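You operate a simulated robot arm through the tools that you are given. There is no shell and no other tool.

You are at the controls of a simulated robot arm. One attempt, no reset.

## Task
Shift change: teal plug out, orange plug in, zero the count, then start.
Fine: the teal plug stands in the tray; all four stages end up running. Set down upright: teal plug, what you pick out.

Only the result counts: the job must be done as asked and must still hold three seconds after the hand-in. Knocking over, shifting, dropping, spilling or breaking anything else fails it.

## Robot
A 7-joint arm with a two-finger parallel gripper, fixed in place. Base frame: the origin is on the floor under the middle of its stand, x ahead of it, y to its left, z up; the work surface is at about z = 90. Units: cm, rad, N and s.
With the tool pointing down near the work surface it reaches from about 10 to 64 cm from the base axis. Its first joint turns from -1.152 to 1.152 rad. Payload 1.57 kg.
Tool frame: the origin (TCP) lies between the finger pads and is the grasp point; the fingertips stand 3 cm ahead of it; z points along the fingers, y is the line along which they close. The gripper opens to 8 cm. The fingers are 1.7 cm wide and 1.2 cm thick; the gripper's body (4 by 8.2 cm) begins 8 cm behind the TCP.
Orientation is told as [roll, pitch, yaw] about the base's x, y, z axes, in that order, counted from this pose: with the fingers straight down and closing along the base's y, the tool's x points along the base's -x, its y along +y and its z along -z.

## Interface
- The arm moves only by the tool arm_command. Its arguments are lists of equal length, an entry for each row: "xyz": the shift along the tool's x, y, z in cm, a list of three; "rotation": the turn, a rotation vector about the tool's x, y, z in rad, a list of three. In form: {"xyz": [[tx, ty, tz], ...], "rotation": [[wx, wy, wz], ...]}. A call has 1 to 20 rows; each row shifts and turns the commanded pose from where the row before left it, along the tool's axes as they then stand. "fingers" is the closure, from 0 (fully open) to 1 (shut), set as the call begins (left out, the last holds). Rows are played at 5 a second. More than 5 cm and 0.15 rad between two rows, or a gripper value outside its range, and nothing of the call is played. A pose out of reach is approached as far as the arm can. The call stops where the force on the tool passes 40 N (or 10 N more than at its start, if that is more) or the arm is blocked; 0.2 s more then pass. Each finger travels about 7.2 cm/s and halts on what it meets, pressing with about 40 N; the grip force reading is that of the motor and also rises with nothing between the fingers. The clock runs only during rows and for 0.2 s after the last one: add rows that do not move to give the fingers time. The reply holds the time, the measured pose of the TCP, the force on the tool along the base axes, the opening and the grip force, in the units named above and with some noise, with the torque about the TCP (base axes, N m) and any sound that the robot's microphone picked up.
- Cameras (640 x 400 px; columns grow to the right, rows downward): "scene" is fixed at [5.05, 42.91, 142.23]; the picture's right is [-0.81, -0.58, 0.00], its down [-0.35, 0.49, -0.80] and it looks along [0.47, -0.65, -0.60] (base axes); focal length 286 px, centre (320, 200). "wrist" rides on the gripper at [7.2, -0.7, -12.2] in the tool frame; the picture's right is [0.09, 1.00, 0.00], its down [-0.84, 0.08, -0.54] and it looks along [-0.54, 0.05, 0.84] (tool axes); focal length 238 px, centre (320, 200). There is no depth. A picture from a camera that has moved, and an enlarged one, comes with that camera's place and axes in the base frame and with its lens.
- get_image(camera): a new picture of that camera. The clock stands still meanwhile.
- zoom(camera, box): a new picture of the part [left, top, right, bottom] of that camera's present view, enlarged. The clock stands still meanwhile.
- close_job(): hands the job in; it is judged then, once.

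Nothing tells you positions but the pictures and the camera data. Unless the task says otherwise, let go and move clear before handing in.

The tools are called by a JSON object that holds its "name" and its "arguments". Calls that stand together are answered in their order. arm_command: Moves the arm, as the interface text tells. Its arguments: {"type":"object","properties":{"xyz":{"type":"array"},"rotation":{"type":"array"},"fingers":{"type":"number"}},"required":["xyz","rotation"]} The other tools are called the same way: get_image (camera) takes a picture; zoom (camera, box) takes an enlarged picture of a part of a camera's view; close_job () hands the job in.

At the start:

```text
clock: 0.0
tcp_pos: [36.79, -12.32, 123.27]
orientation: [-0.001, 0.001, -0.001]
ft_force: [0.2, -0.9, 0.6]
moment: [0.01, 0.01, 0.01]
gripper_width: 8.01
gripper_force: 0.1
```

scene: 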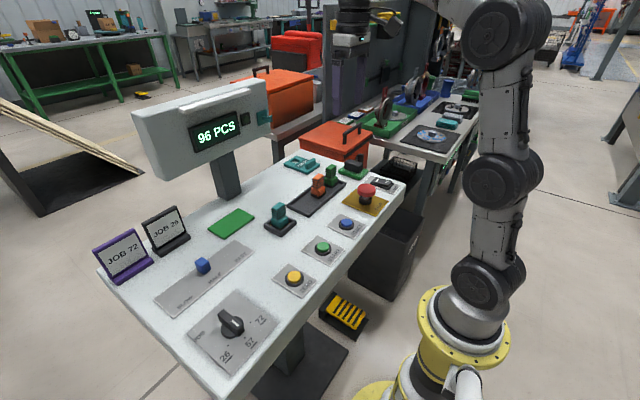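
wrist: 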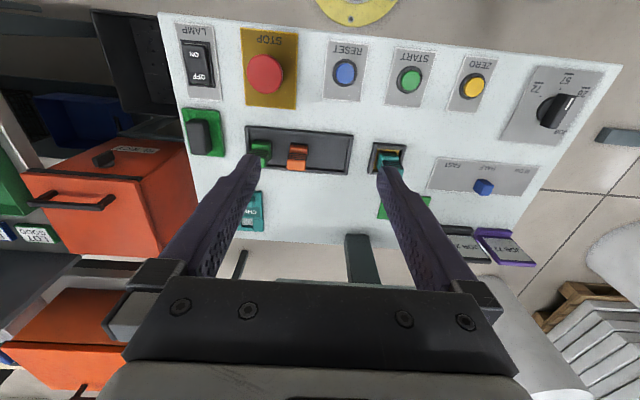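

I see a control desk with a display reading "96 PCS", a teal plug in a socket, a tray with orange and green plugs, and buttons, a dial and a slider. I'll look closer at everything before moving.

{"name": "zoom", "arguments": {"camera": "scene", "box": [250, 140, 420, 250]}}

{"name": "zoom", "arguments": {"camera": "scene", "box": [90, 190, 340, 380]}}

{"name": "zoom", "arguments": {"camera": "scene", "box": [120, 70, 290, 190]}}

{"name": "zoom", "arguments": {"camera": "wrist", "box": [160, 10, 420, 170]}}

{"name": "zoom", "arguments": {"camera": "wrist", "box": [360, 30, 620, 270]}}

```text
3.64 times, centred on (335, 195) of scene
camera zoom: at [5.05, 42.91, 142.23], right [-0.81, -0.58, 0.0], down [-0.35, 0.49, -0.8], along [0.47, -0.65, -0.6], focal length 1038 px, centre (266, 218)
```

zoom: 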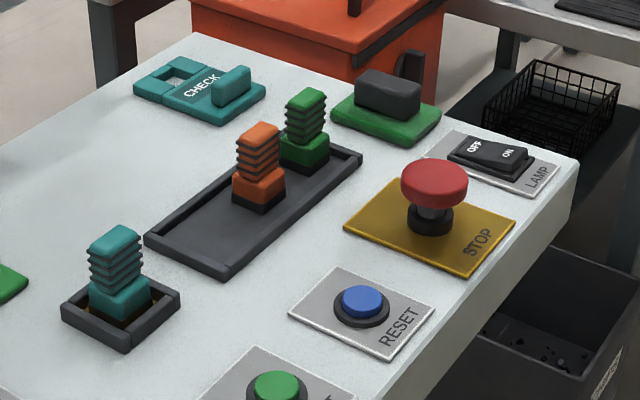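

```text
2.11 times, centred on (215, 285) of scene
camera zoom: at [5.05, 42.91, 142.23], right [-0.81, -0.58, 0.0], down [-0.35, 0.49, -0.8], along [0.47, -0.65, -0.6], focal length 601 px, centre (541, 21)
```

zoom: 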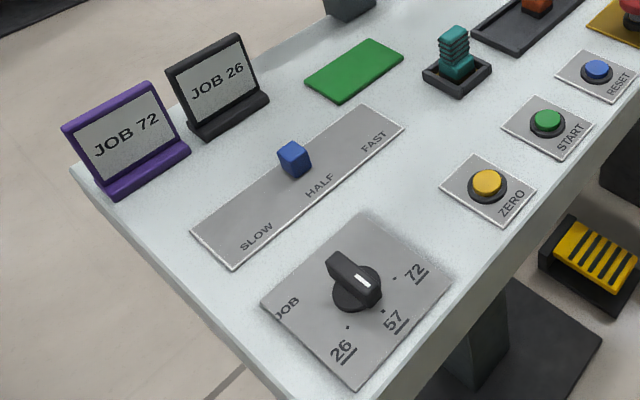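

```text
3.33 times, centred on (205, 130) of scene
camera zoom: at [5.05, 42.91, 142.23], right [-0.81, -0.58, 0.0], down [-0.35, 0.49, -0.8], along [0.47, -0.65, -0.6], focal length 952 px, centre (703, 433)
```

zoom: 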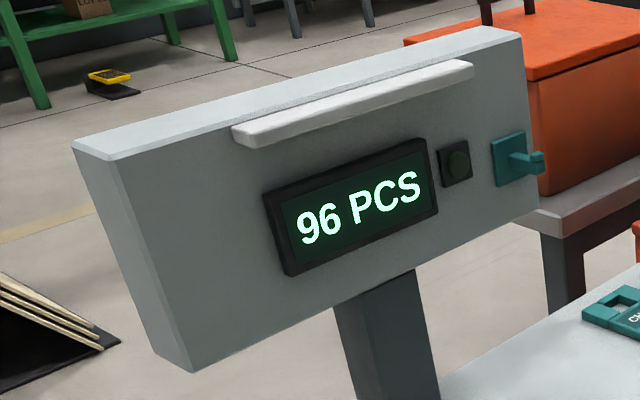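

```text
2.46 times, centred on (290, 90) of wrist
camera zoom: at [29.55, -13.17, 135.51], right [-0.09, 1.0, 0.0], down [0.84, 0.08, 0.54], along [0.54, 0.05, -0.84], focal length 587 px, centre (394, 471)
```

zoom: 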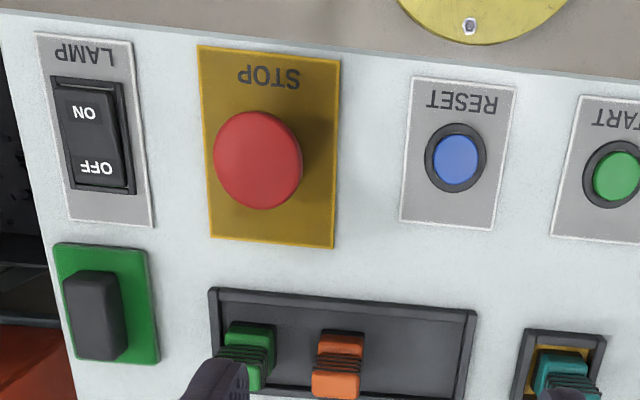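

```text
1.67 times, centred on (490, 150) of wrist
camera zoom: at [29.55, -13.17, 135.51], right [-0.09, 1.0, 0.0], down [0.84, 0.08, 0.54], along [0.54, 0.05, -0.84], focal length 397 px, centre (37, 283)
```

zoom: 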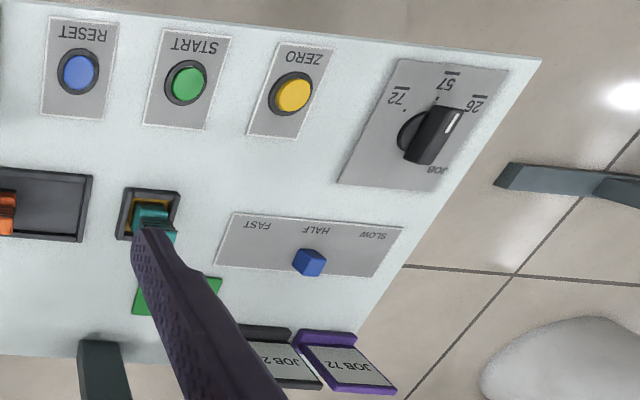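

The teal plug stands in a socket at about (48, 1.5). The tray with the orange and green plugs is centred near (47.5, -16), and the buttons run along the near edge. I'll bring the wrist camera closer to pin down these positions before touching anything.

{"name": "arm_command", "arguments": {"xyz": [[0.45, 3.08, 3.3], [0.45, 3.08, 3.3], [0.45, 3.08, 3.3], [0.45, 3.08, 3.3], [0, 0, 0]], "rotation": [[0, 0, 0], [0, 0, 0], [0, 0, 0], [0, 0, 0], [0, 0, 0]], "fingers": 0}}

{"name": "get_image", "arguments": {"camera": "wrist"}}

{"name": "get_image", "arguments": {"camera": "scene"}}

```text
clock: 1.2
tcp_pos: [34.83, 0.1, 109.86]
orientation: [0.002, 0.001, 0.0]
ft_force: [-0.5, -1.1, 0.9]
moment: [-0.01, 0.0, 0.0]
gripper_width: 8.01
gripper_force: 0.1
```

```text
taken
camera wrist: at [27.56, -0.73, 122.06], right [-0.09, 1.0, 0.0], down [0.84, 0.08, 0.54], along [0.54, 0.05, -0.84], focal length 238 px, centre (320, 200)
```

wrist: 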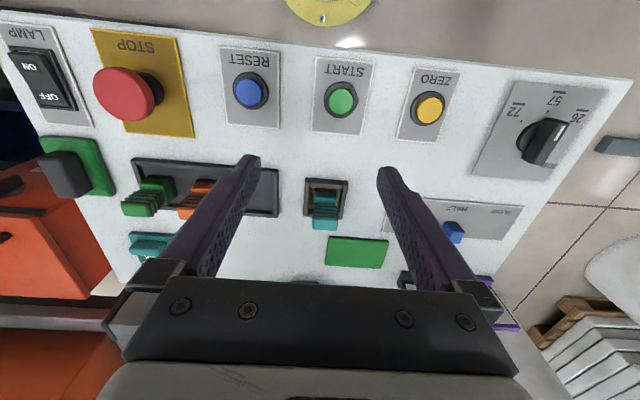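

```text
taken
```

scene: 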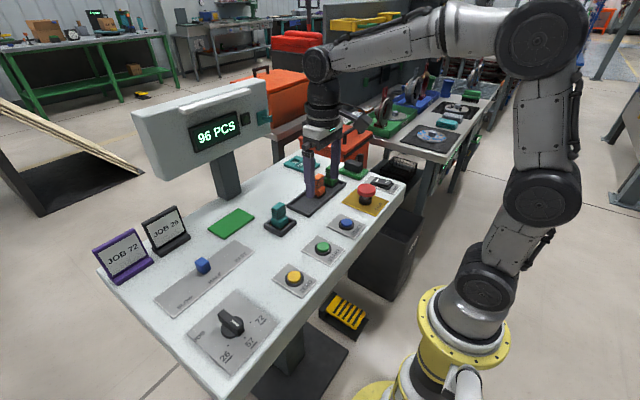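

The closer view shows the socket with the teal plug, and the tray to its left in the image. I'll zoom in to measure both.

{"name": "zoom", "arguments": {"camera": "wrist", "box": [260, 150, 400, 240]}}

{"name": "zoom", "arguments": {"camera": "wrist", "box": [100, 130, 280, 240]}}

{"name": "zoom", "arguments": {"camera": "wrist", "box": [0, 10, 200, 140]}}

{"name": "zoom", "arguments": {"camera": "wrist", "box": [440, 60, 640, 190]}}

{"name": "zoom", "arguments": {"camera": "wrist", "box": [200, 30, 480, 160]}}

```text
4.44 times, centred on (330, 195) of wrist
camera zoom: at [27.56, -0.73, 122.06], right [-0.09, 1.0, 0.0], down [0.84, 0.08, 0.54], along [0.54, 0.05, -0.84], focal length 1059 px, centre (276, 222)
```

zoom: 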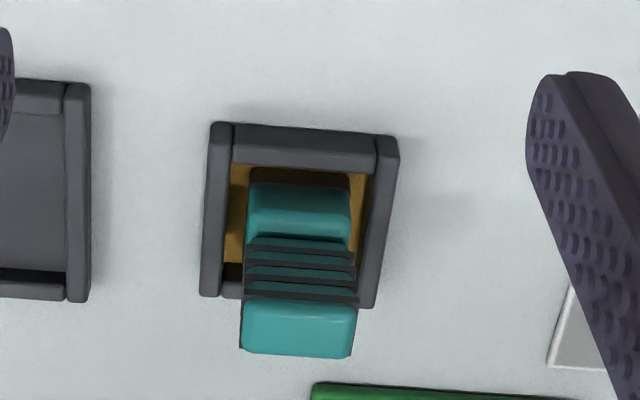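

```text
3.56 times, centred on (190, 185) of wrist
camera zoom: at [27.56, -0.73, 122.06], right [-0.09, 1.0, 0.0], down [0.84, 0.08, 0.54], along [0.54, 0.05, -0.84], focal length 848 px, centre (782, 253)
```

zoom: 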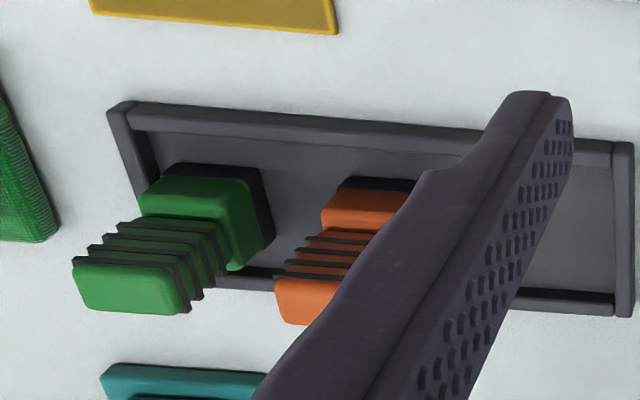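

```text
3.08 times, centred on (100, 75) of wrist
camera zoom: at [27.56, -0.73, 122.06], right [-0.09, 1.0, 0.0], down [0.84, 0.08, 0.54], along [0.54, 0.05, -0.84], focal length 733 px, centre (997, 585)
```

zoom: 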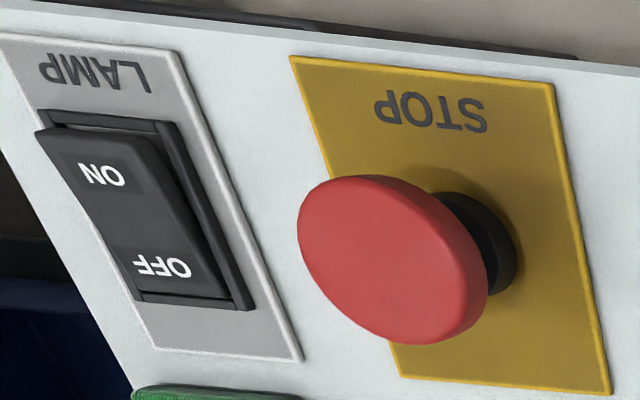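

```text
3.08 times, centred on (540, 125) of wrist
camera zoom: at [27.56, -0.73, 122.06], right [-0.09, 1.0, 0.0], down [0.84, 0.08, 0.54], along [0.54, 0.05, -0.84], focal length 733 px, centre (-357, 431)
```

zoom: 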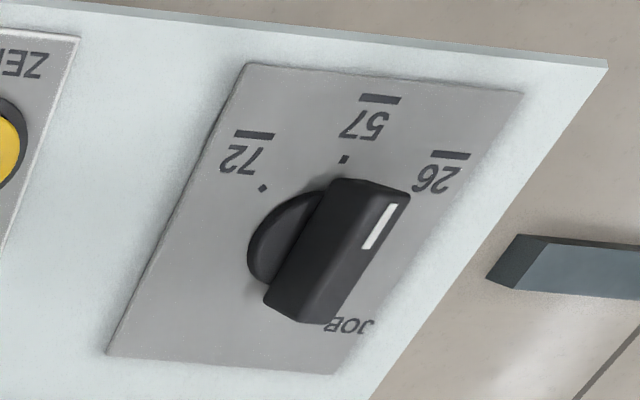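

```text
2.29 times, centred on (340, 95) of wrist
camera zoom: at [27.56, -0.73, 122.06], right [-0.09, 1.0, 0.0], down [0.84, 0.08, 0.54], along [0.54, 0.05, -0.84], focal length 545 px, centre (274, 440)
```

zoom: 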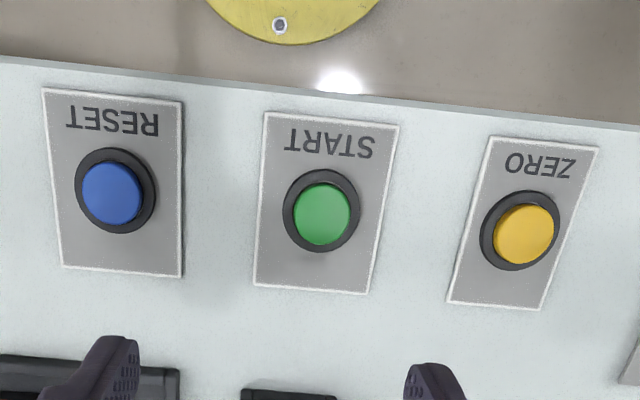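

The socket frame spans about x 43.8–51 and y -1.4–4.9. The teal plug is about 3.4 cm wide, centred near (47.3, 1.8), with its top near z 97. The tray spans y -26 to -5.4, with free room near y -10. I'll move above the teal plug with the fingertips still clear of it and check alignment.

{"name": "arm_command", "arguments": {"xyz": [[-3.12, 0.43, 1.7], [-3.12, 0.43, 1.7], [-3.12, 0.43, 1.7], [-3.12, 0.43, 1.7], [0, 0, 0]], "rotation": [[0, 0, 0], [0, 0, 0], [0, 0, 0], [0, 0, 0], [0, 0, 0]]}}

{"name": "get_image", "arguments": {"camera": "wrist"}}

{"name": "zoom", "arguments": {"camera": "scene", "box": [220, 140, 380, 250]}}

```text
clock: 2.4
tcp_pos: [47.76, 1.65, 103.44]
orientation: [0.0, -0.001, 0.0]
ft_force: [-0.2, 0.5, 0.1]
moment: [0.02, -0.04, 0.0]
gripper_width: 8.02
gripper_force: 0.0
```

```text
taken
camera wrist: at [40.35, 0.74, 115.64], right [-0.09, 1.0, 0.0], down [0.84, 0.08, 0.54], along [0.54, 0.05, -0.84], focal length 238 px, centre (320, 200)
```

wrist: 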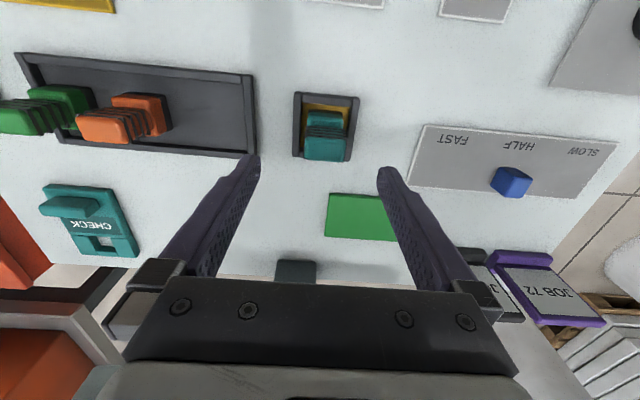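

```text
3.64 times, centred on (300, 195) of scene
camera zoom: at [5.05, 42.91, 142.23], right [-0.81, -0.58, 0.0], down [-0.35, 0.49, -0.8], along [0.47, -0.65, -0.6], focal length 1038 px, centre (393, 218)
```

zoom: 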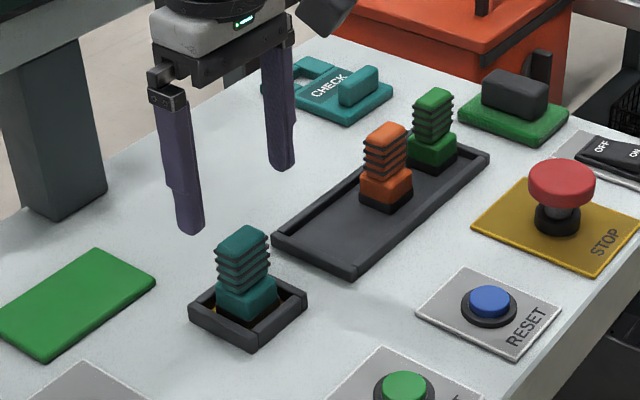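

The gripper is roughly above the plug, and the view shows it may be slightly off in x. I'll zoom in for a second measurement of the plug and socket.

{"name": "zoom", "arguments": {"camera": "wrist", "box": [270, 80, 390, 180]}}

{"name": "zoom", "arguments": {"camera": "wrist", "box": [0, 40, 270, 180]}}

{"name": "zoom", "arguments": {"camera": "wrist", "box": [20, 170, 160, 270]}}

```text
4.00 times, centred on (330, 130) of wrist
camera zoom: at [40.35, 0.74, 115.64], right [-0.09, 1.0, 0.0], down [0.84, 0.08, 0.54], along [0.54, 0.05, -0.84], focal length 953 px, centre (280, 480)
```

zoom: 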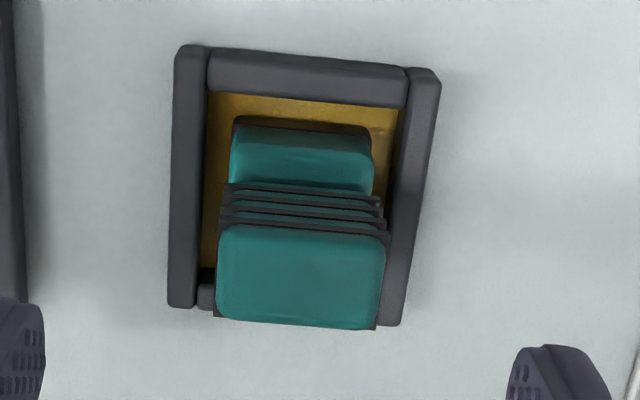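

```text
2.37 times, centred on (135, 110) of wrist
camera zoom: at [40.35, 0.74, 115.64], right [-0.09, 1.0, 0.0], down [0.84, 0.08, 0.54], along [0.54, 0.05, -0.84], focal length 565 px, centre (758, 413)
```

zoom: 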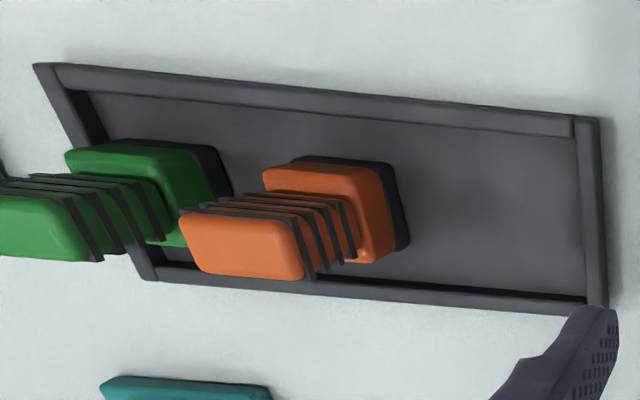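

```text
4.00 times, centred on (90, 220) of wrist
camera zoom: at [40.35, 0.74, 115.64], right [-0.09, 1.0, 0.0], down [0.84, 0.08, 0.54], along [0.54, 0.05, -0.84], focal length 953 px, centre (1240, 120)
```

zoom: 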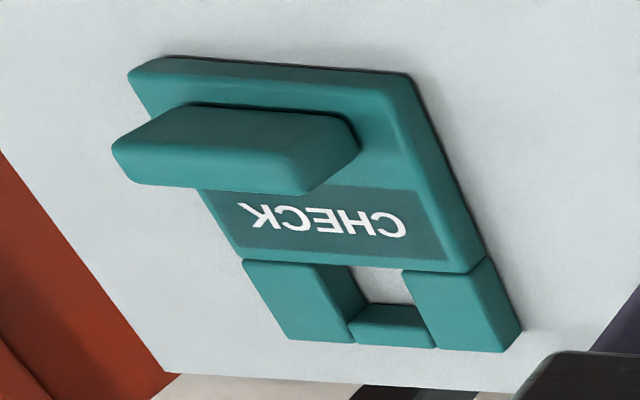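

My second measurement puts the teal plug at about (47.4, 1.9). It is 3.3 cm wide along y, with its ribbed grip at z 94–97. I'll go partway down with the open fingers straddling it and check the centring.

{"name": "arm_command", "arguments": {"xyz": [[0.1, 0.35, 3.0], [0, 0, 3.0], [0, 0, 0], [0, 0, 0]], "rotation": [[0, 0, 0], [0, 0, 0], [0, 0, 0], [0, 0, 0]]}}

{"name": "get_image", "arguments": {"camera": "wrist"}}

{"name": "zoom", "arguments": {"camera": "scene", "box": [220, 140, 380, 250]}}

```text
clock: 3.4
tcp_pos: [47.31, 2.01, 97.43]
orientation: [0.0, 0.003, -0.001]
ft_force: [0.0, 0.3, -0.5]
moment: [-0.04, 0.04, 0.01]
gripper_width: 7.98
gripper_force: 0.1
```

```text
taken
camera wrist: at [40.08, 1.11, 109.62], right [-0.09, 1.0, 0.0], down [0.84, 0.08, 0.54], along [0.54, 0.05, -0.84], focal length 238 px, centre (320, 200)
```

wrist: 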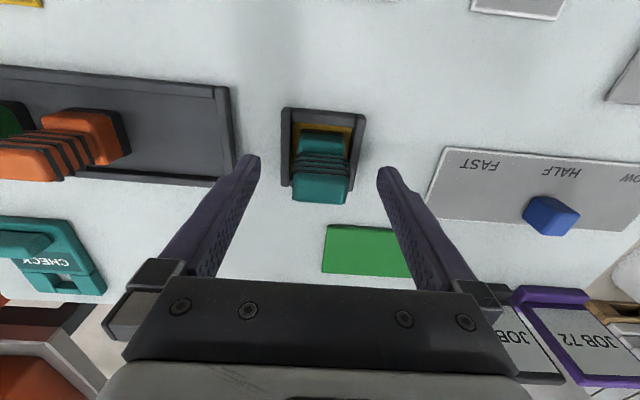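

```text
3.64 times, centred on (300, 195) of scene
camera zoom: at [5.05, 42.91, 142.23], right [-0.81, -0.58, 0.0], down [-0.35, 0.49, -0.8], along [0.47, -0.65, -0.6], focal length 1038 px, centre (393, 218)
```

zoom: 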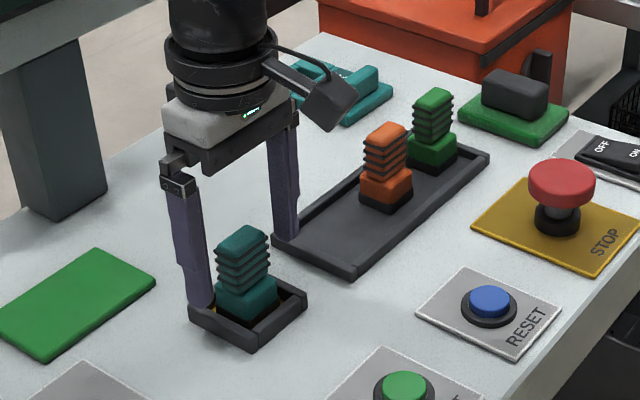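

The plug cap sits right at the grasp point between the fingers, at about (320, 188) in the image. I'll go down another 1.4 cm and close on it.

{"name": "arm_command", "arguments": {"xyz": [[0, 0, 1.4], [0, 0, 0]], "rotation": [[0, 0, 0], [0, 0, 0]]}}

{"name": "arm_command", "arguments": {"xyz": [[0, 0, 0], [0, 0, 0], [0, 0, 0], [0, 0, 0]], "rotation": [[0, 0, 0], [0, 0, 0], [0, 0, 0], [0, 0, 0]], "fingers": 0.7}}

{"name": "get_image", "arguments": {"camera": "wrist"}}

{"name": "zoom", "arguments": {"camera": "scene", "box": [220, 140, 380, 250]}}

```text
clock: 4.0
tcp_pos: [47.24, 2.08, 95.85]
orientation: [0.0, 0.0, 0.003]
ft_force: [0.6, -0.6, -1.0]
moment: [-0.03, -0.04, 0.03]
gripper_width: 7.99
gripper_force: 0.0
```

```text
clock: 5.0
tcp_pos: [47.27, 2.1, 95.97]
orientation: [-0.001, 0.001, 0.0]
ft_force: [-0.7, -0.8, 0.9]
moment: [0.0, 0.01, 0.02]
gripper_width: 3.37
gripper_force: 40.0
```

```text
taken
camera wrist: at [40.02, 1.21, 108.19], right [-0.09, 1.0, 0.0], down [0.84, 0.08, 0.54], along [0.54, 0.05, -0.84], focal length 238 px, centre (320, 200)
```

wrist: 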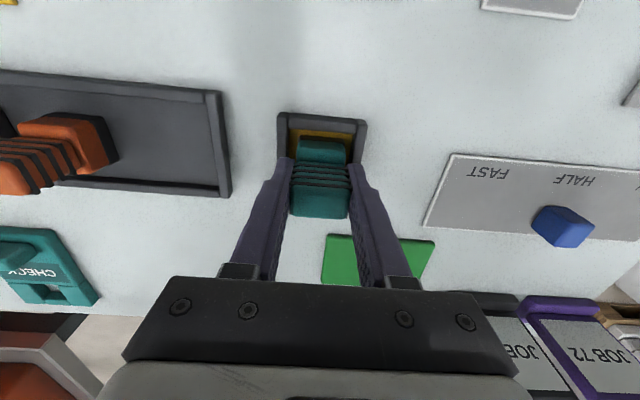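

```text
3.64 times, centred on (300, 195) of scene
camera zoom: at [5.05, 42.91, 142.23], right [-0.81, -0.58, 0.0], down [-0.35, 0.49, -0.8], along [0.47, -0.65, -0.6], focal length 1038 px, centre (393, 218)
```

zoom: 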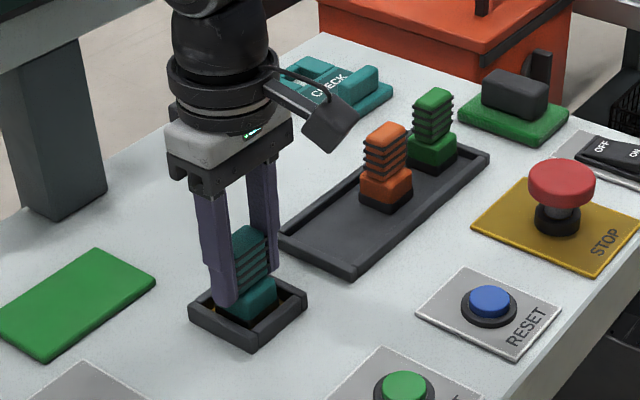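

The plug is gripped at a width of 3.37 cm. I'll draw it straight up in small steps and watch the force.

{"name": "arm_command", "arguments": {"xyz": [[0, 0, -0.5], [0, 0, -0.5], [0, 0, -1], [0, 0, -1.5], [0, 0, 0]], "rotation": [[0, 0, 0], [0, 0, 0], [0, 0, 0], [0, 0, 0], [0, 0, 0]]}}

{"name": "get_image", "arguments": {"camera": "scene"}}

{"name": "zoom", "arguments": {"camera": "scene", "box": [220, 140, 380, 250]}}

{"name": "get_image", "arguments": {"camera": "wrist"}}

```text
clock: 6.2
tcp_pos: [47.31, 2.07, 99.61]
orientation: [0.001, 0.0, 0.002]
ft_force: [-0.5, 0.5, -0.2]
moment: [0.01, -0.01, 0.0]
gripper_width: 3.35
gripper_force: 40.4
```

```text
taken
```

scene: 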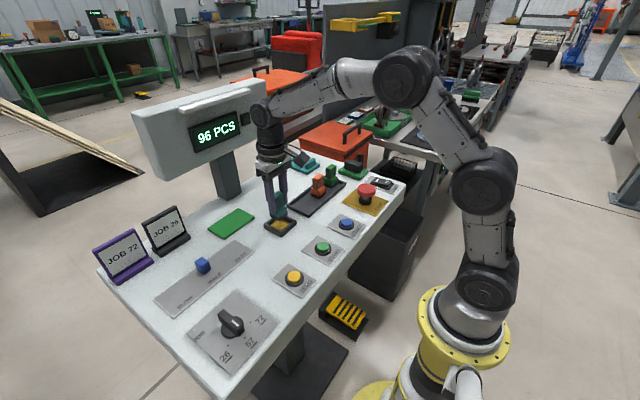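

```text
3.64 times, centred on (300, 195) of scene
camera zoom: at [5.05, 42.91, 142.23], right [-0.81, -0.58, 0.0], down [-0.35, 0.49, -0.8], along [0.47, -0.65, -0.6], focal length 1038 px, centre (393, 218)
```

zoom: 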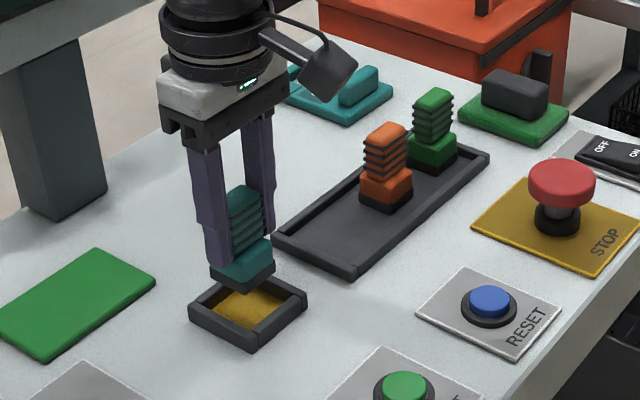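

```text
taken
camera wrist: at [40.07, 1.2, 111.7], right [-0.09, 1.0, 0.0], down [0.84, 0.08, 0.54], along [0.54, 0.05, -0.84], focal length 238 px, centre (320, 200)
```

wrist: 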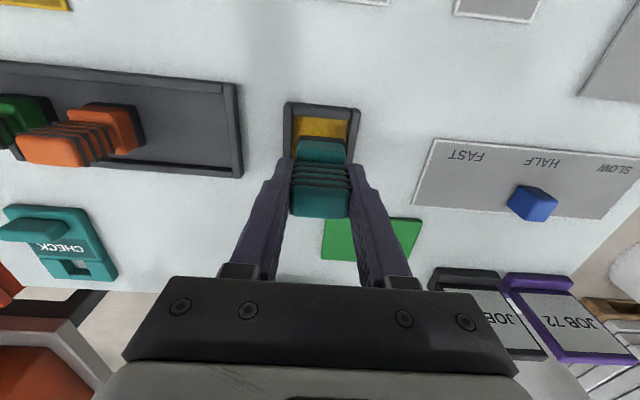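

The teal plug came free easily, and the socket is just a shallow frame with a gold floor. I'll carry the plug over the free part of the tray near y -10 and lower it to just above the floor.

{"name": "arm_command", "arguments": {"xyz": [[0, 0, -1.0], [0, -3.97, 0], [0, -3.97, 0], [0, -3.96, 0], [0, 0, 1.0], [0, 0, 0]], "rotation": [[0, 0, 0], [0, 0, 0], [0, 0, 0], [0, 0, 0], [0, 0, 0], [0, 0, 0]]}}

{"name": "get_image", "arguments": {"camera": "wrist"}}

{"name": "zoom", "arguments": {"camera": "scene", "box": [220, 140, 380, 250]}}

```text
clock: 7.6
tcp_pos: [47.19, -9.74, 99.48]
orientation: [0.0, 0.0, 0.002]
ft_force: [-0.1, -0.6, -0.8]
moment: [0.01, -0.02, 0.03]
gripper_width: 3.36
gripper_force: 39.7
```

```text
taken
camera wrist: at [40.0, -10.65, 111.7], right [-0.09, 1.0, 0.0], down [0.84, 0.08, 0.54], along [0.54, 0.05, -0.84], focal length 238 px, centre (320, 200)
```

wrist: 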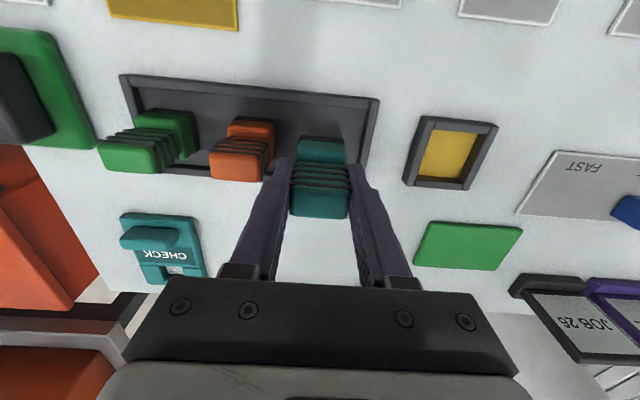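

```text
3.64 times, centred on (300, 195) of scene
camera zoom: at [5.05, 42.91, 142.23], right [-0.81, -0.58, 0.0], down [-0.35, 0.49, -0.8], along [0.47, -0.65, -0.6], focal length 1038 px, centre (393, 218)
```

zoom: 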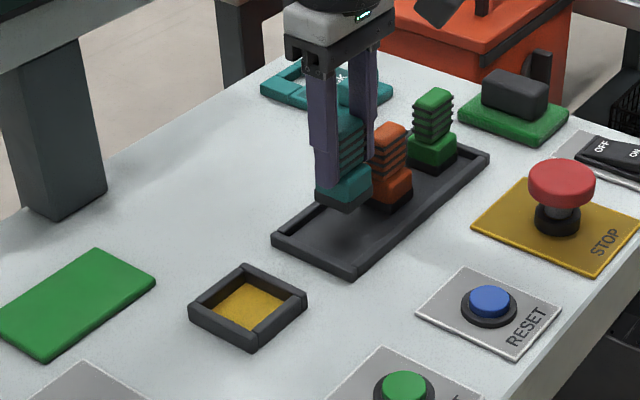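

The plug is over the free area, between the orange plug and the tray's right wall. I'll shift 0.5 cm away from the orange plug and lower it gently.

{"name": "arm_command", "arguments": {"xyz": [[0, 0.5, 1.0], [0, 0, 1.0], [0, 0, 0.6], [0, 0, 0.3], [0, 0, 0]], "rotation": [[0, 0, 0], [0, 0, 0], [0, 0, 0], [0, 0, 0], [0, 0, 0]]}}

{"name": "zoom", "arguments": {"camera": "scene", "box": [260, 150, 360, 220]}}

```text
clock: 8.8
tcp_pos: [47.31, -9.22, 96.47]
orientation: [-0.001, -0.001, -0.001]
ft_force: [0.2, 0.2, -1.3]
moment: [-0.01, -0.03, -0.01]
gripper_width: 3.35
gripper_force: 39.6
```

```text
5.71 times, centred on (310, 185) of scene
camera zoom: at [5.05, 42.91, 142.23], right [-0.81, -0.58, 0.0], down [-0.35, 0.49, -0.8], along [0.47, -0.65, -0.6], focal length 1631 px, centre (377, 286)
```

zoom: 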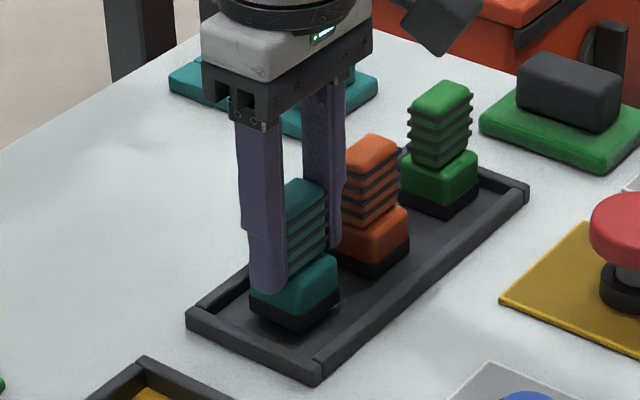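

Still no contact, with the plug floating just above the tray floor. I'll lower in small steps until the force rises.

{"name": "arm_command", "arguments": {"xyz": [[0, 0, 0.15], [0, 0, 0.15], [0, 0, 0]], "rotation": [[0, 0, 0], [0, 0, 0], [0, 0, 0]]}}

```text
clock: 9.6
tcp_pos: [47.57, -9.2, 96.18]
orientation: [-0.001, 0.0, 0.001]
ft_force: [0.5, -0.4, -0.7]
moment: [-0.01, -0.02, 0.0]
gripper_width: 3.35
gripper_force: 40.1
```

No contact yet, so I'll keep lowering in small steps.

{"name": "arm_command", "arguments": {"xyz": [[0, 0, 0.1], [0, 0, 0.1], [0, 0, 0]], "rotation": [[0, 0, 0], [0, 0, 0], [0, 0, 0]]}}

```text
clock: 10.4
tcp_pos: [47.45, -9.38, 95.93]
orientation: [0.0, 0.0, 0.0]
ft_force: [-0.1, -0.3, 2.0]
moment: [0.03, 0.05, -0.02]
gripper_width: 3.33
gripper_force: 40.1
```

The force reads 2 N, which may be first contact. I'll take one more small step to confirm.

{"name": "arm_command", "arguments": {"xyz": [[0, 0, 0.1], [0, 0, 0]], "rotation": [[0, 0, 0], [0, 0, 0]]}}

{"name": "zoom", "arguments": {"camera": "scene", "box": [260, 150, 360, 220]}}

```text
clock: 11.0
tcp_pos: [47.45, -9.35, 95.93]
orientation: [-0.001, -0.002, -0.001]
ft_force: [-3.6, -0.7, 8.6]
moment: [0.01, 0.26, 0.0]
gripper_width: 3.38
gripper_force: 40.2
```

```text
5.71 times, centred on (310, 185) of scene
camera zoom: at [5.03, 42.91, 142.23], right [-0.81, -0.58, 0.0], down [-0.35, 0.49, -0.8], along [0.47, -0.65, -0.6], focal length 1631 px, centre (377, 286)
```

zoom: 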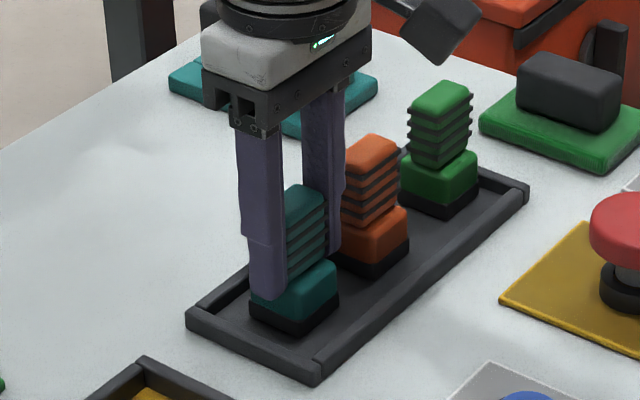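

The plug is standing on the tray floor with 8.6 N of contact force. I'll ease off slightly, open the fingers partway to stay clear of the orange plug, and lift away.

{"name": "arm_command", "arguments": {"xyz": [[0, 0, -0.08], [0, 0, 0]], "rotation": [[0, 0, 0], [0, 0, 0]]}}

{"name": "arm_command", "arguments": {"xyz": [[0, 0, 0], [0, 0, 0], [0, 0, 0]], "rotation": [[0, 0, 0], [0, 0, 0], [0, 0, 0]], "fingers": 0.4}}

{"name": "get_image", "arguments": {"camera": "wrist"}}

{"name": "zoom", "arguments": {"camera": "scene", "box": [260, 150, 360, 220]}}

```text
clock: 11.6
tcp_pos: [47.48, -9.31, 95.93]
orientation: [0.0, -0.002, 0.0]
ft_force: [0.3, -1.2, 5.7]
moment: [-0.03, 0.08, 0.0]
gripper_width: 3.35
gripper_force: 40.2
```

```text
clock: 12.4
tcp_pos: [47.32, -9.36, 95.96]
orientation: [0.0, -0.001, 0.0]
ft_force: [0.5, 0.2, 0.3]
moment: [0.02, -0.01, 0.02]
gripper_width: 4.84
gripper_force: 0.0
```

```text
taken
camera wrist: at [40.16, -10.22, 108.16], right [-0.09, 1.0, 0.0], down [0.84, 0.08, 0.54], along [0.54, 0.05, -0.84], focal length 238 px, centre (320, 200)
```

wrist: 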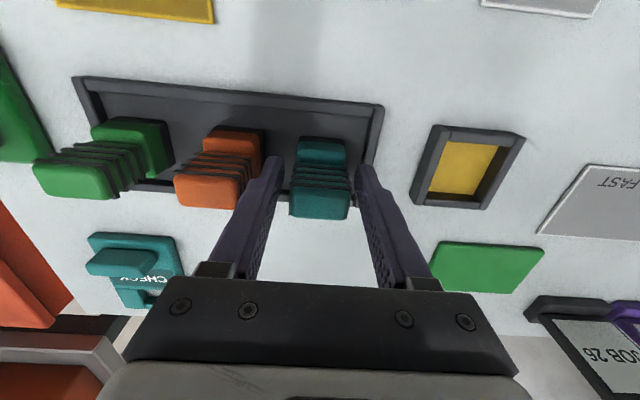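

```text
5.71 times, centred on (310, 185) of scene
camera zoom: at [5.05, 42.91, 142.23], right [-0.81, -0.58, 0.0], down [-0.35, 0.49, -0.8], along [0.47, -0.65, -0.6], focal length 1631 px, centre (377, 286)
```

zoom: 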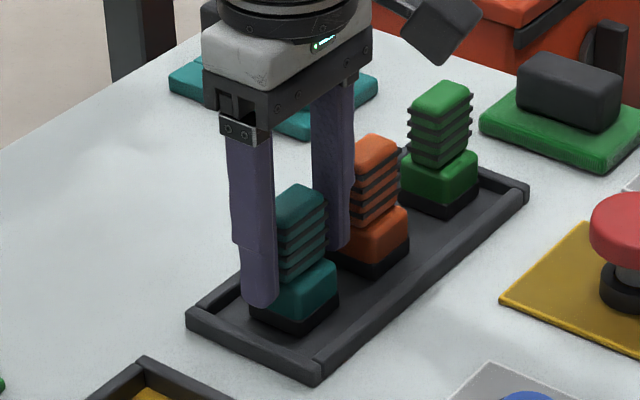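

The teal plug stands upright in the tray, released. I'll rise straight up, then move over the orange plug and check the alignment there.

{"name": "arm_command", "arguments": {"xyz": [[0, 0, -2], [0, 0, -4], [0, 0, -1.5], [0, -3.1, 0], [0, -3.1, 0], [0, 0, 0]], "rotation": [[0, 0, 0], [0, 0, 0], [0, 0, 0], [0, 0, 0], [0, 0, 0], [0, 0, 0]]}}

{"name": "get_image", "arguments": {"camera": "wrist"}}

{"name": "zoom", "arguments": {"camera": "wrist", "box": [230, 80, 410, 190]}}

{"name": "zoom", "arguments": {"camera": "scene", "box": [220, 120, 380, 230]}}

```text
clock: 13.8
tcp_pos: [47.44, -15.32, 103.36]
orientation: [0.001, 0.001, 0.0]
ft_force: [-0.7, 0.3, 0.1]
moment: [0.0, 0.0, 0.0]
gripper_width: 4.79
gripper_force: 0.1
```

```text
taken
camera wrist: at [40.23, -16.26, 115.64], right [-0.09, 1.0, 0.0], down [0.84, 0.08, 0.54], along [0.54, 0.05, -0.84], focal length 238 px, centre (320, 200)
```

wrist: 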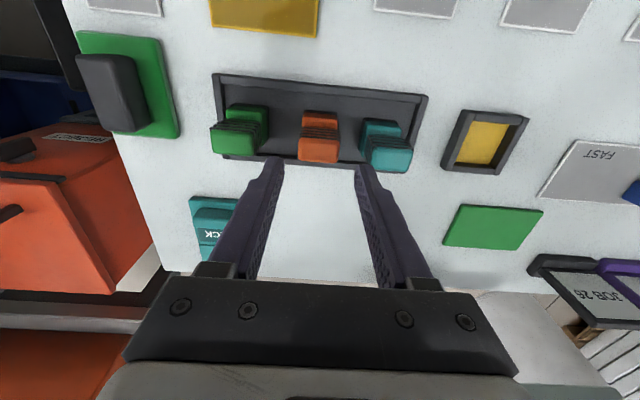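

```text
3.56 times, centred on (320, 135) of wrist
camera zoom: at [40.23, -16.26, 115.64], right [-0.09, 1.0, 0.0], down [0.84, 0.08, 0.54], along [0.54, 0.05, -0.84], focal length 848 px, centre (320, 431)
```

zoom: 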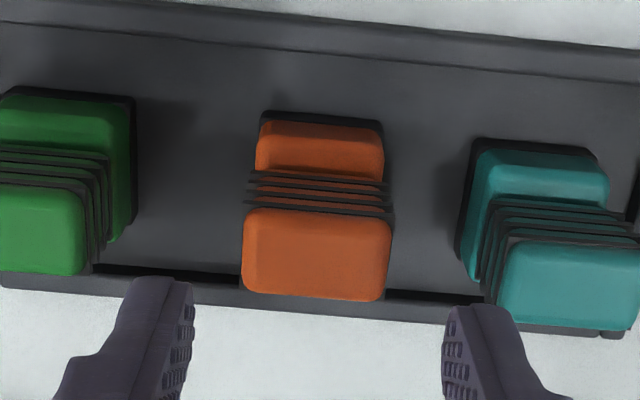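

```text
3.64 times, centred on (300, 175) of scene
camera zoom: at [5.05, 42.91, 142.23], right [-0.81, -0.58, 0.0], down [-0.35, 0.49, -0.8], along [0.47, -0.65, -0.6], focal length 1038 px, centre (393, 291)
```

zoom: 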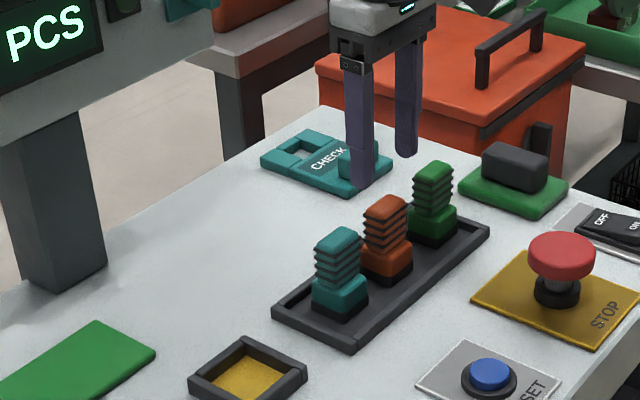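

The fingers are centred on the orange plug, offset only about 0.1 cm, with clearance to the green and teal plugs. I'll descend around it.

{"name": "arm_command", "arguments": {"xyz": [[0, -0.1, 2.5], [0, 0, 2.5], [0, 0, 2.3], [0, 0, 0]], "rotation": [[0, 0, 0], [0, 0, 0], [0, 0, 0], [0, 0, 0]]}}

{"name": "get_image", "arguments": {"camera": "wrist"}}

{"name": "zoom", "arguments": {"camera": "scene", "box": [260, 150, 360, 220]}}

```text
clock: 14.8
tcp_pos: [47.44, -15.5, 96.23]
orientation: [0.0, 0.0, 0.0]
ft_force: [-0.1, -0.3, 0.9]
moment: [-0.03, 0.02, -0.01]
gripper_width: 4.79
gripper_force: 0.0
```

```text
taken
camera wrist: at [40.28, -16.35, 108.47], right [-0.09, 1.0, 0.0], down [0.84, 0.08, 0.54], along [0.54, 0.05, -0.84], focal length 238 px, centre (320, 200)
```

wrist: 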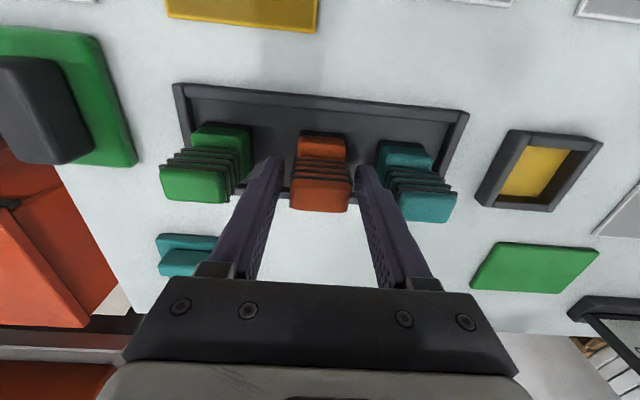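

```text
5.71 times, centred on (310, 185) of scene
camera zoom: at [5.05, 42.91, 142.23], right [-0.81, -0.58, 0.0], down [-0.35, 0.49, -0.8], along [0.47, -0.65, -0.6], focal length 1631 px, centre (377, 286)
```

zoom: 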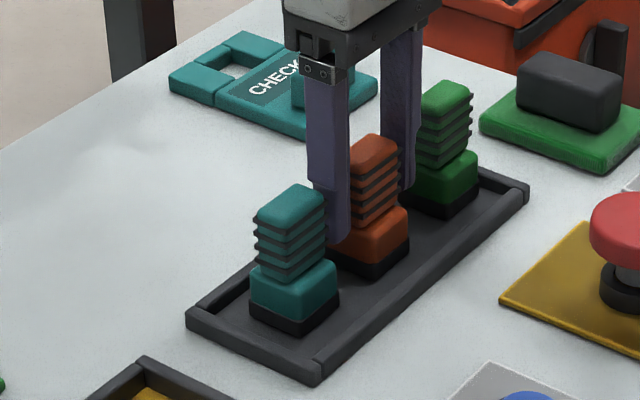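

The fingers straddle the orange plug cleanly. I'll grip it and lift it out of the tray.

{"name": "arm_command", "arguments": {"xyz": [[0, 0, 0], [0, 0, 0], [0, 0, 0]], "rotation": [[0, 0, 0], [0, 0, 0], [0, 0, 0]], "fingers": 0.7}}

{"name": "arm_command", "arguments": {"xyz": [[0, 0, -0.5], [0, 0, -1.5], [0, 0, -4], [0, 0, -3.5], [0, 0, 0]], "rotation": [[0, 0, 0], [0, 0, 0], [0, 0, 0], [0, 0, 0], [0, 0, 0]]}}

{"name": "get_image", "arguments": {"camera": "wrist"}}

{"name": "zoom", "arguments": {"camera": "scene", "box": [220, 120, 380, 230]}}

```text
clock: 15.6
tcp_pos: [47.46, -15.34, 96.16]
orientation: [0.0, 0.001, -0.001]
ft_force: [-0.2, -0.1, -0.1]
moment: [-0.03, 0.01, -0.03]
gripper_width: 3.34
gripper_force: 39.8
```

```text
clock: 16.8
tcp_pos: [47.49, -15.83, 105.39]
orientation: [-0.001, -0.001, 0.0]
ft_force: [1.7, 0.3, -1.3]
moment: [-0.01, 0.0, 0.0]
gripper_width: 3.34
gripper_force: 40.5
```

```text
taken
camera wrist: at [40.26, -16.75, 117.78], right [-0.09, 1.0, 0.0], down [0.84, 0.08, 0.54], along [0.54, 0.05, -0.84], focal length 238 px, centre (320, 200)
```

wrist: 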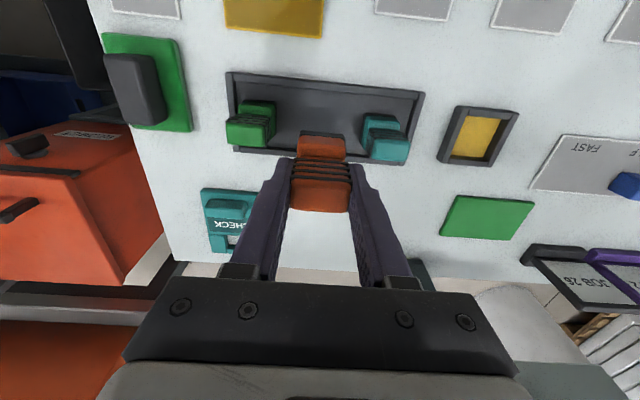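

```text
3.64 times, centred on (300, 175) of scene
camera zoom: at [5.05, 42.91, 142.23], right [-0.81, -0.58, 0.0], down [-0.35, 0.49, -0.8], along [0.47, -0.65, -0.6], focal length 1038 px, centre (393, 291)
```

zoom: 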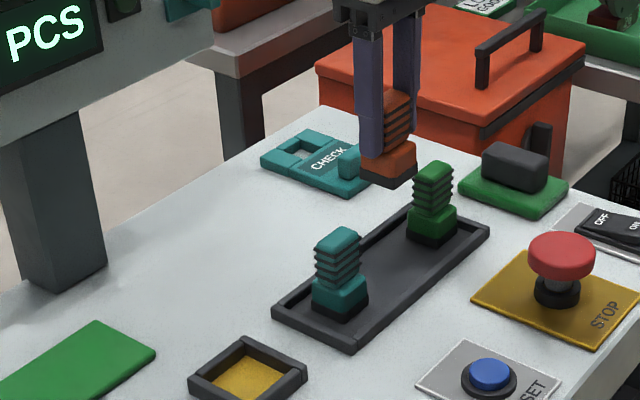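

The orange plug is lifted and clear of the teal plug. The y reading looks a bit off from the command, so I'll let it settle and then carry the plug 17.7 cm along y to above the socket.

{"name": "arm_command", "arguments": {"xyz": [[0, 0, 0], [0, 0, 0]], "rotation": [[0, 0, 0], [0, 0, 0]]}}

{"name": "arm_command", "arguments": {"xyz": [[0, 3.6, 0], [0, 3.6, 0], [0, 3.6, 0], [0, 3.5, 0], [0, 3.4, 0], [0, 0, 2], [0, 0, 2], [0, 0, 0], [0, 0, 0]], "rotation": [[0, 0, 0], [0, 0, 0], [0, 0, 0], [0, 0, 0], [0, 0, 0], [0, 0, 0], [0, 0, 0], [0, 0, 0], [0, 0, 0]]}}

{"name": "get_image", "arguments": {"camera": "wrist"}}

{"name": "zoom", "arguments": {"camera": "scene", "box": [220, 140, 380, 250]}}

```text
clock: 17.4
tcp_pos: [47.54, -15.96, 105.49]
orientation: [0.0, 0.0, 0.001]
ft_force: [0.9, -0.9, -0.5]
moment: [0.01, 0.01, 0.04]
gripper_width: 3.34
gripper_force: 40.3
```

```text
clock: 19.4
tcp_pos: [47.47, 2.04, 101.65]
orientation: [0.0, 0.002, 0.0]
ft_force: [-0.6, -0.9, -0.4]
moment: [0.01, -0.03, 0.02]
gripper_width: 3.35
gripper_force: 40.1
```

```text
taken
camera wrist: at [40.2, 1.13, 113.85], right [-0.09, 1.0, 0.0], down [0.84, 0.08, 0.54], along [0.54, 0.05, -0.84], focal length 238 px, centre (320, 200)
```

wrist: 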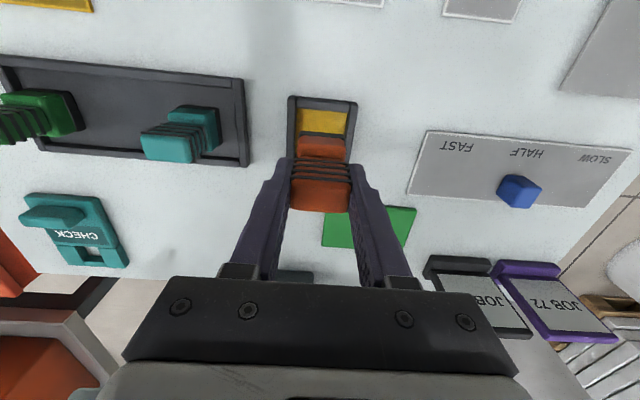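

```text
3.64 times, centred on (300, 195) of scene
camera zoom: at [5.05, 42.91, 142.23], right [-0.81, -0.58, 0.0], down [-0.35, 0.49, -0.8], along [0.47, -0.65, -0.6], focal length 1038 px, centre (393, 218)
```

zoom: 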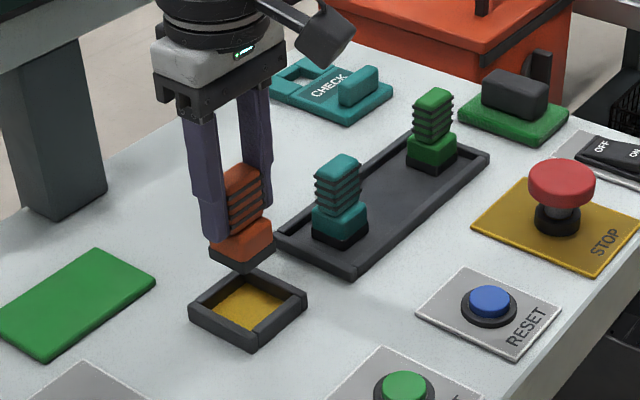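

The orange plug is above the socket, well aligned in both views. I'll lower it to just above the frame and check again.

{"name": "arm_command", "arguments": {"xyz": [[-0.1, 0, 2], [0, 0, 2], [0, 0, 0], [0, 0, 0]], "rotation": [[0, 0, 0], [0, 0, 0], [0, 0, 0], [0, 0, 0]]}}

{"name": "zoom", "arguments": {"camera": "wrist", "box": [250, 90, 390, 220]}}

{"name": "zoom", "arguments": {"camera": "scene", "box": [230, 170, 330, 250]}}

```text
clock: 20.4
tcp_pos: [47.57, 2.01, 97.6]
orientation: [0.0, -0.001, 0.001]
ft_force: [0.7, 0.4, -0.9]
moment: [0.03, 0.02, 0.02]
gripper_width: 3.37
gripper_force: 40.8
```

```text
3.08 times, centred on (320, 155) of wrist
camera zoom: at [40.29, 1.2, 109.86], right [-0.09, 1.0, 0.0], down [0.84, 0.08, 0.54], along [0.54, 0.05, -0.84], focal length 733 px, centre (320, 338)
```

zoom: 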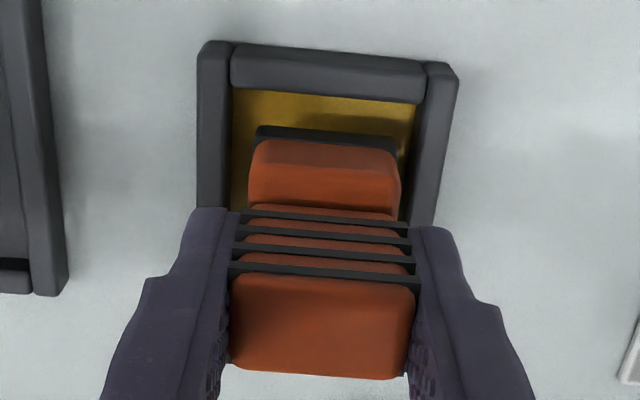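

```text
5.00 times, centred on (280, 210) of scene
camera zoom: at [5.05, 42.91, 142.23], right [-0.81, -0.58, 0.0], down [-0.35, 0.49, -0.8], along [0.47, -0.65, -0.6], focal length 1427 px, centre (520, 150)
```

zoom: 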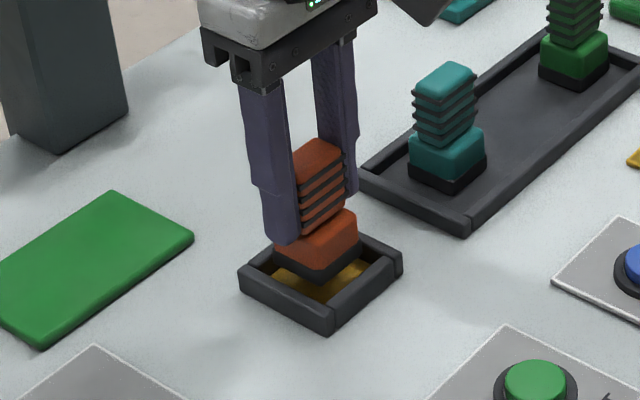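

The plug base is centred over the frame opening with margin on all sides. I'll lower it into the socket gently.

{"name": "arm_command", "arguments": {"xyz": [[0, -0.05, 0.5], [0, 0, 0.5], [0, 0, 0.2], [0, 0, 0]], "rotation": [[0, 0, 0], [0, 0, 0], [0, 0, 0], [0, 0, 0]]}}

{"name": "arm_command", "arguments": {"xyz": [[0, 0, 0.1], [0, 0, 0.1], [0, 0, 0]], "rotation": [[0, 0, 0], [0, 0, 0], [0, 0, 0]]}}

```text
clock: 21.4
tcp_pos: [47.48, 2.06, 96.61]
orientation: [0.0, 0.0, 0.0]
ft_force: [-0.2, -0.8, -1.0]
moment: [0.0, 0.0, -0.03]
gripper_width: 3.36
gripper_force: 40.0
```

```text
clock: 22.2
tcp_pos: [47.55, 2.02, 96.38]
orientation: [0.0, 0.0, -0.001]
ft_force: [0.1, -1.3, -1.5]
moment: [-0.02, -0.01, 0.0]
gripper_width: 3.36
gripper_force: 39.9
```

There is no contact yet, so I'll keep stepping down.

{"name": "arm_command", "arguments": {"xyz": [[0, 0, 0.1], [0, 0, 0.1], [0, 0, 0]], "rotation": [[0, 0, 0], [0, 0, 0], [0, 0, 0]]}}

```text
clock: 23.0
tcp_pos: [47.61, 2.01, 96.24]
orientation: [-0.001, -0.003, 0.0]
ft_force: [-3.8, 1.6, 13.5]
moment: [0.04, 0.43, 0.0]
gripper_width: 3.35
gripper_force: 40.0
```

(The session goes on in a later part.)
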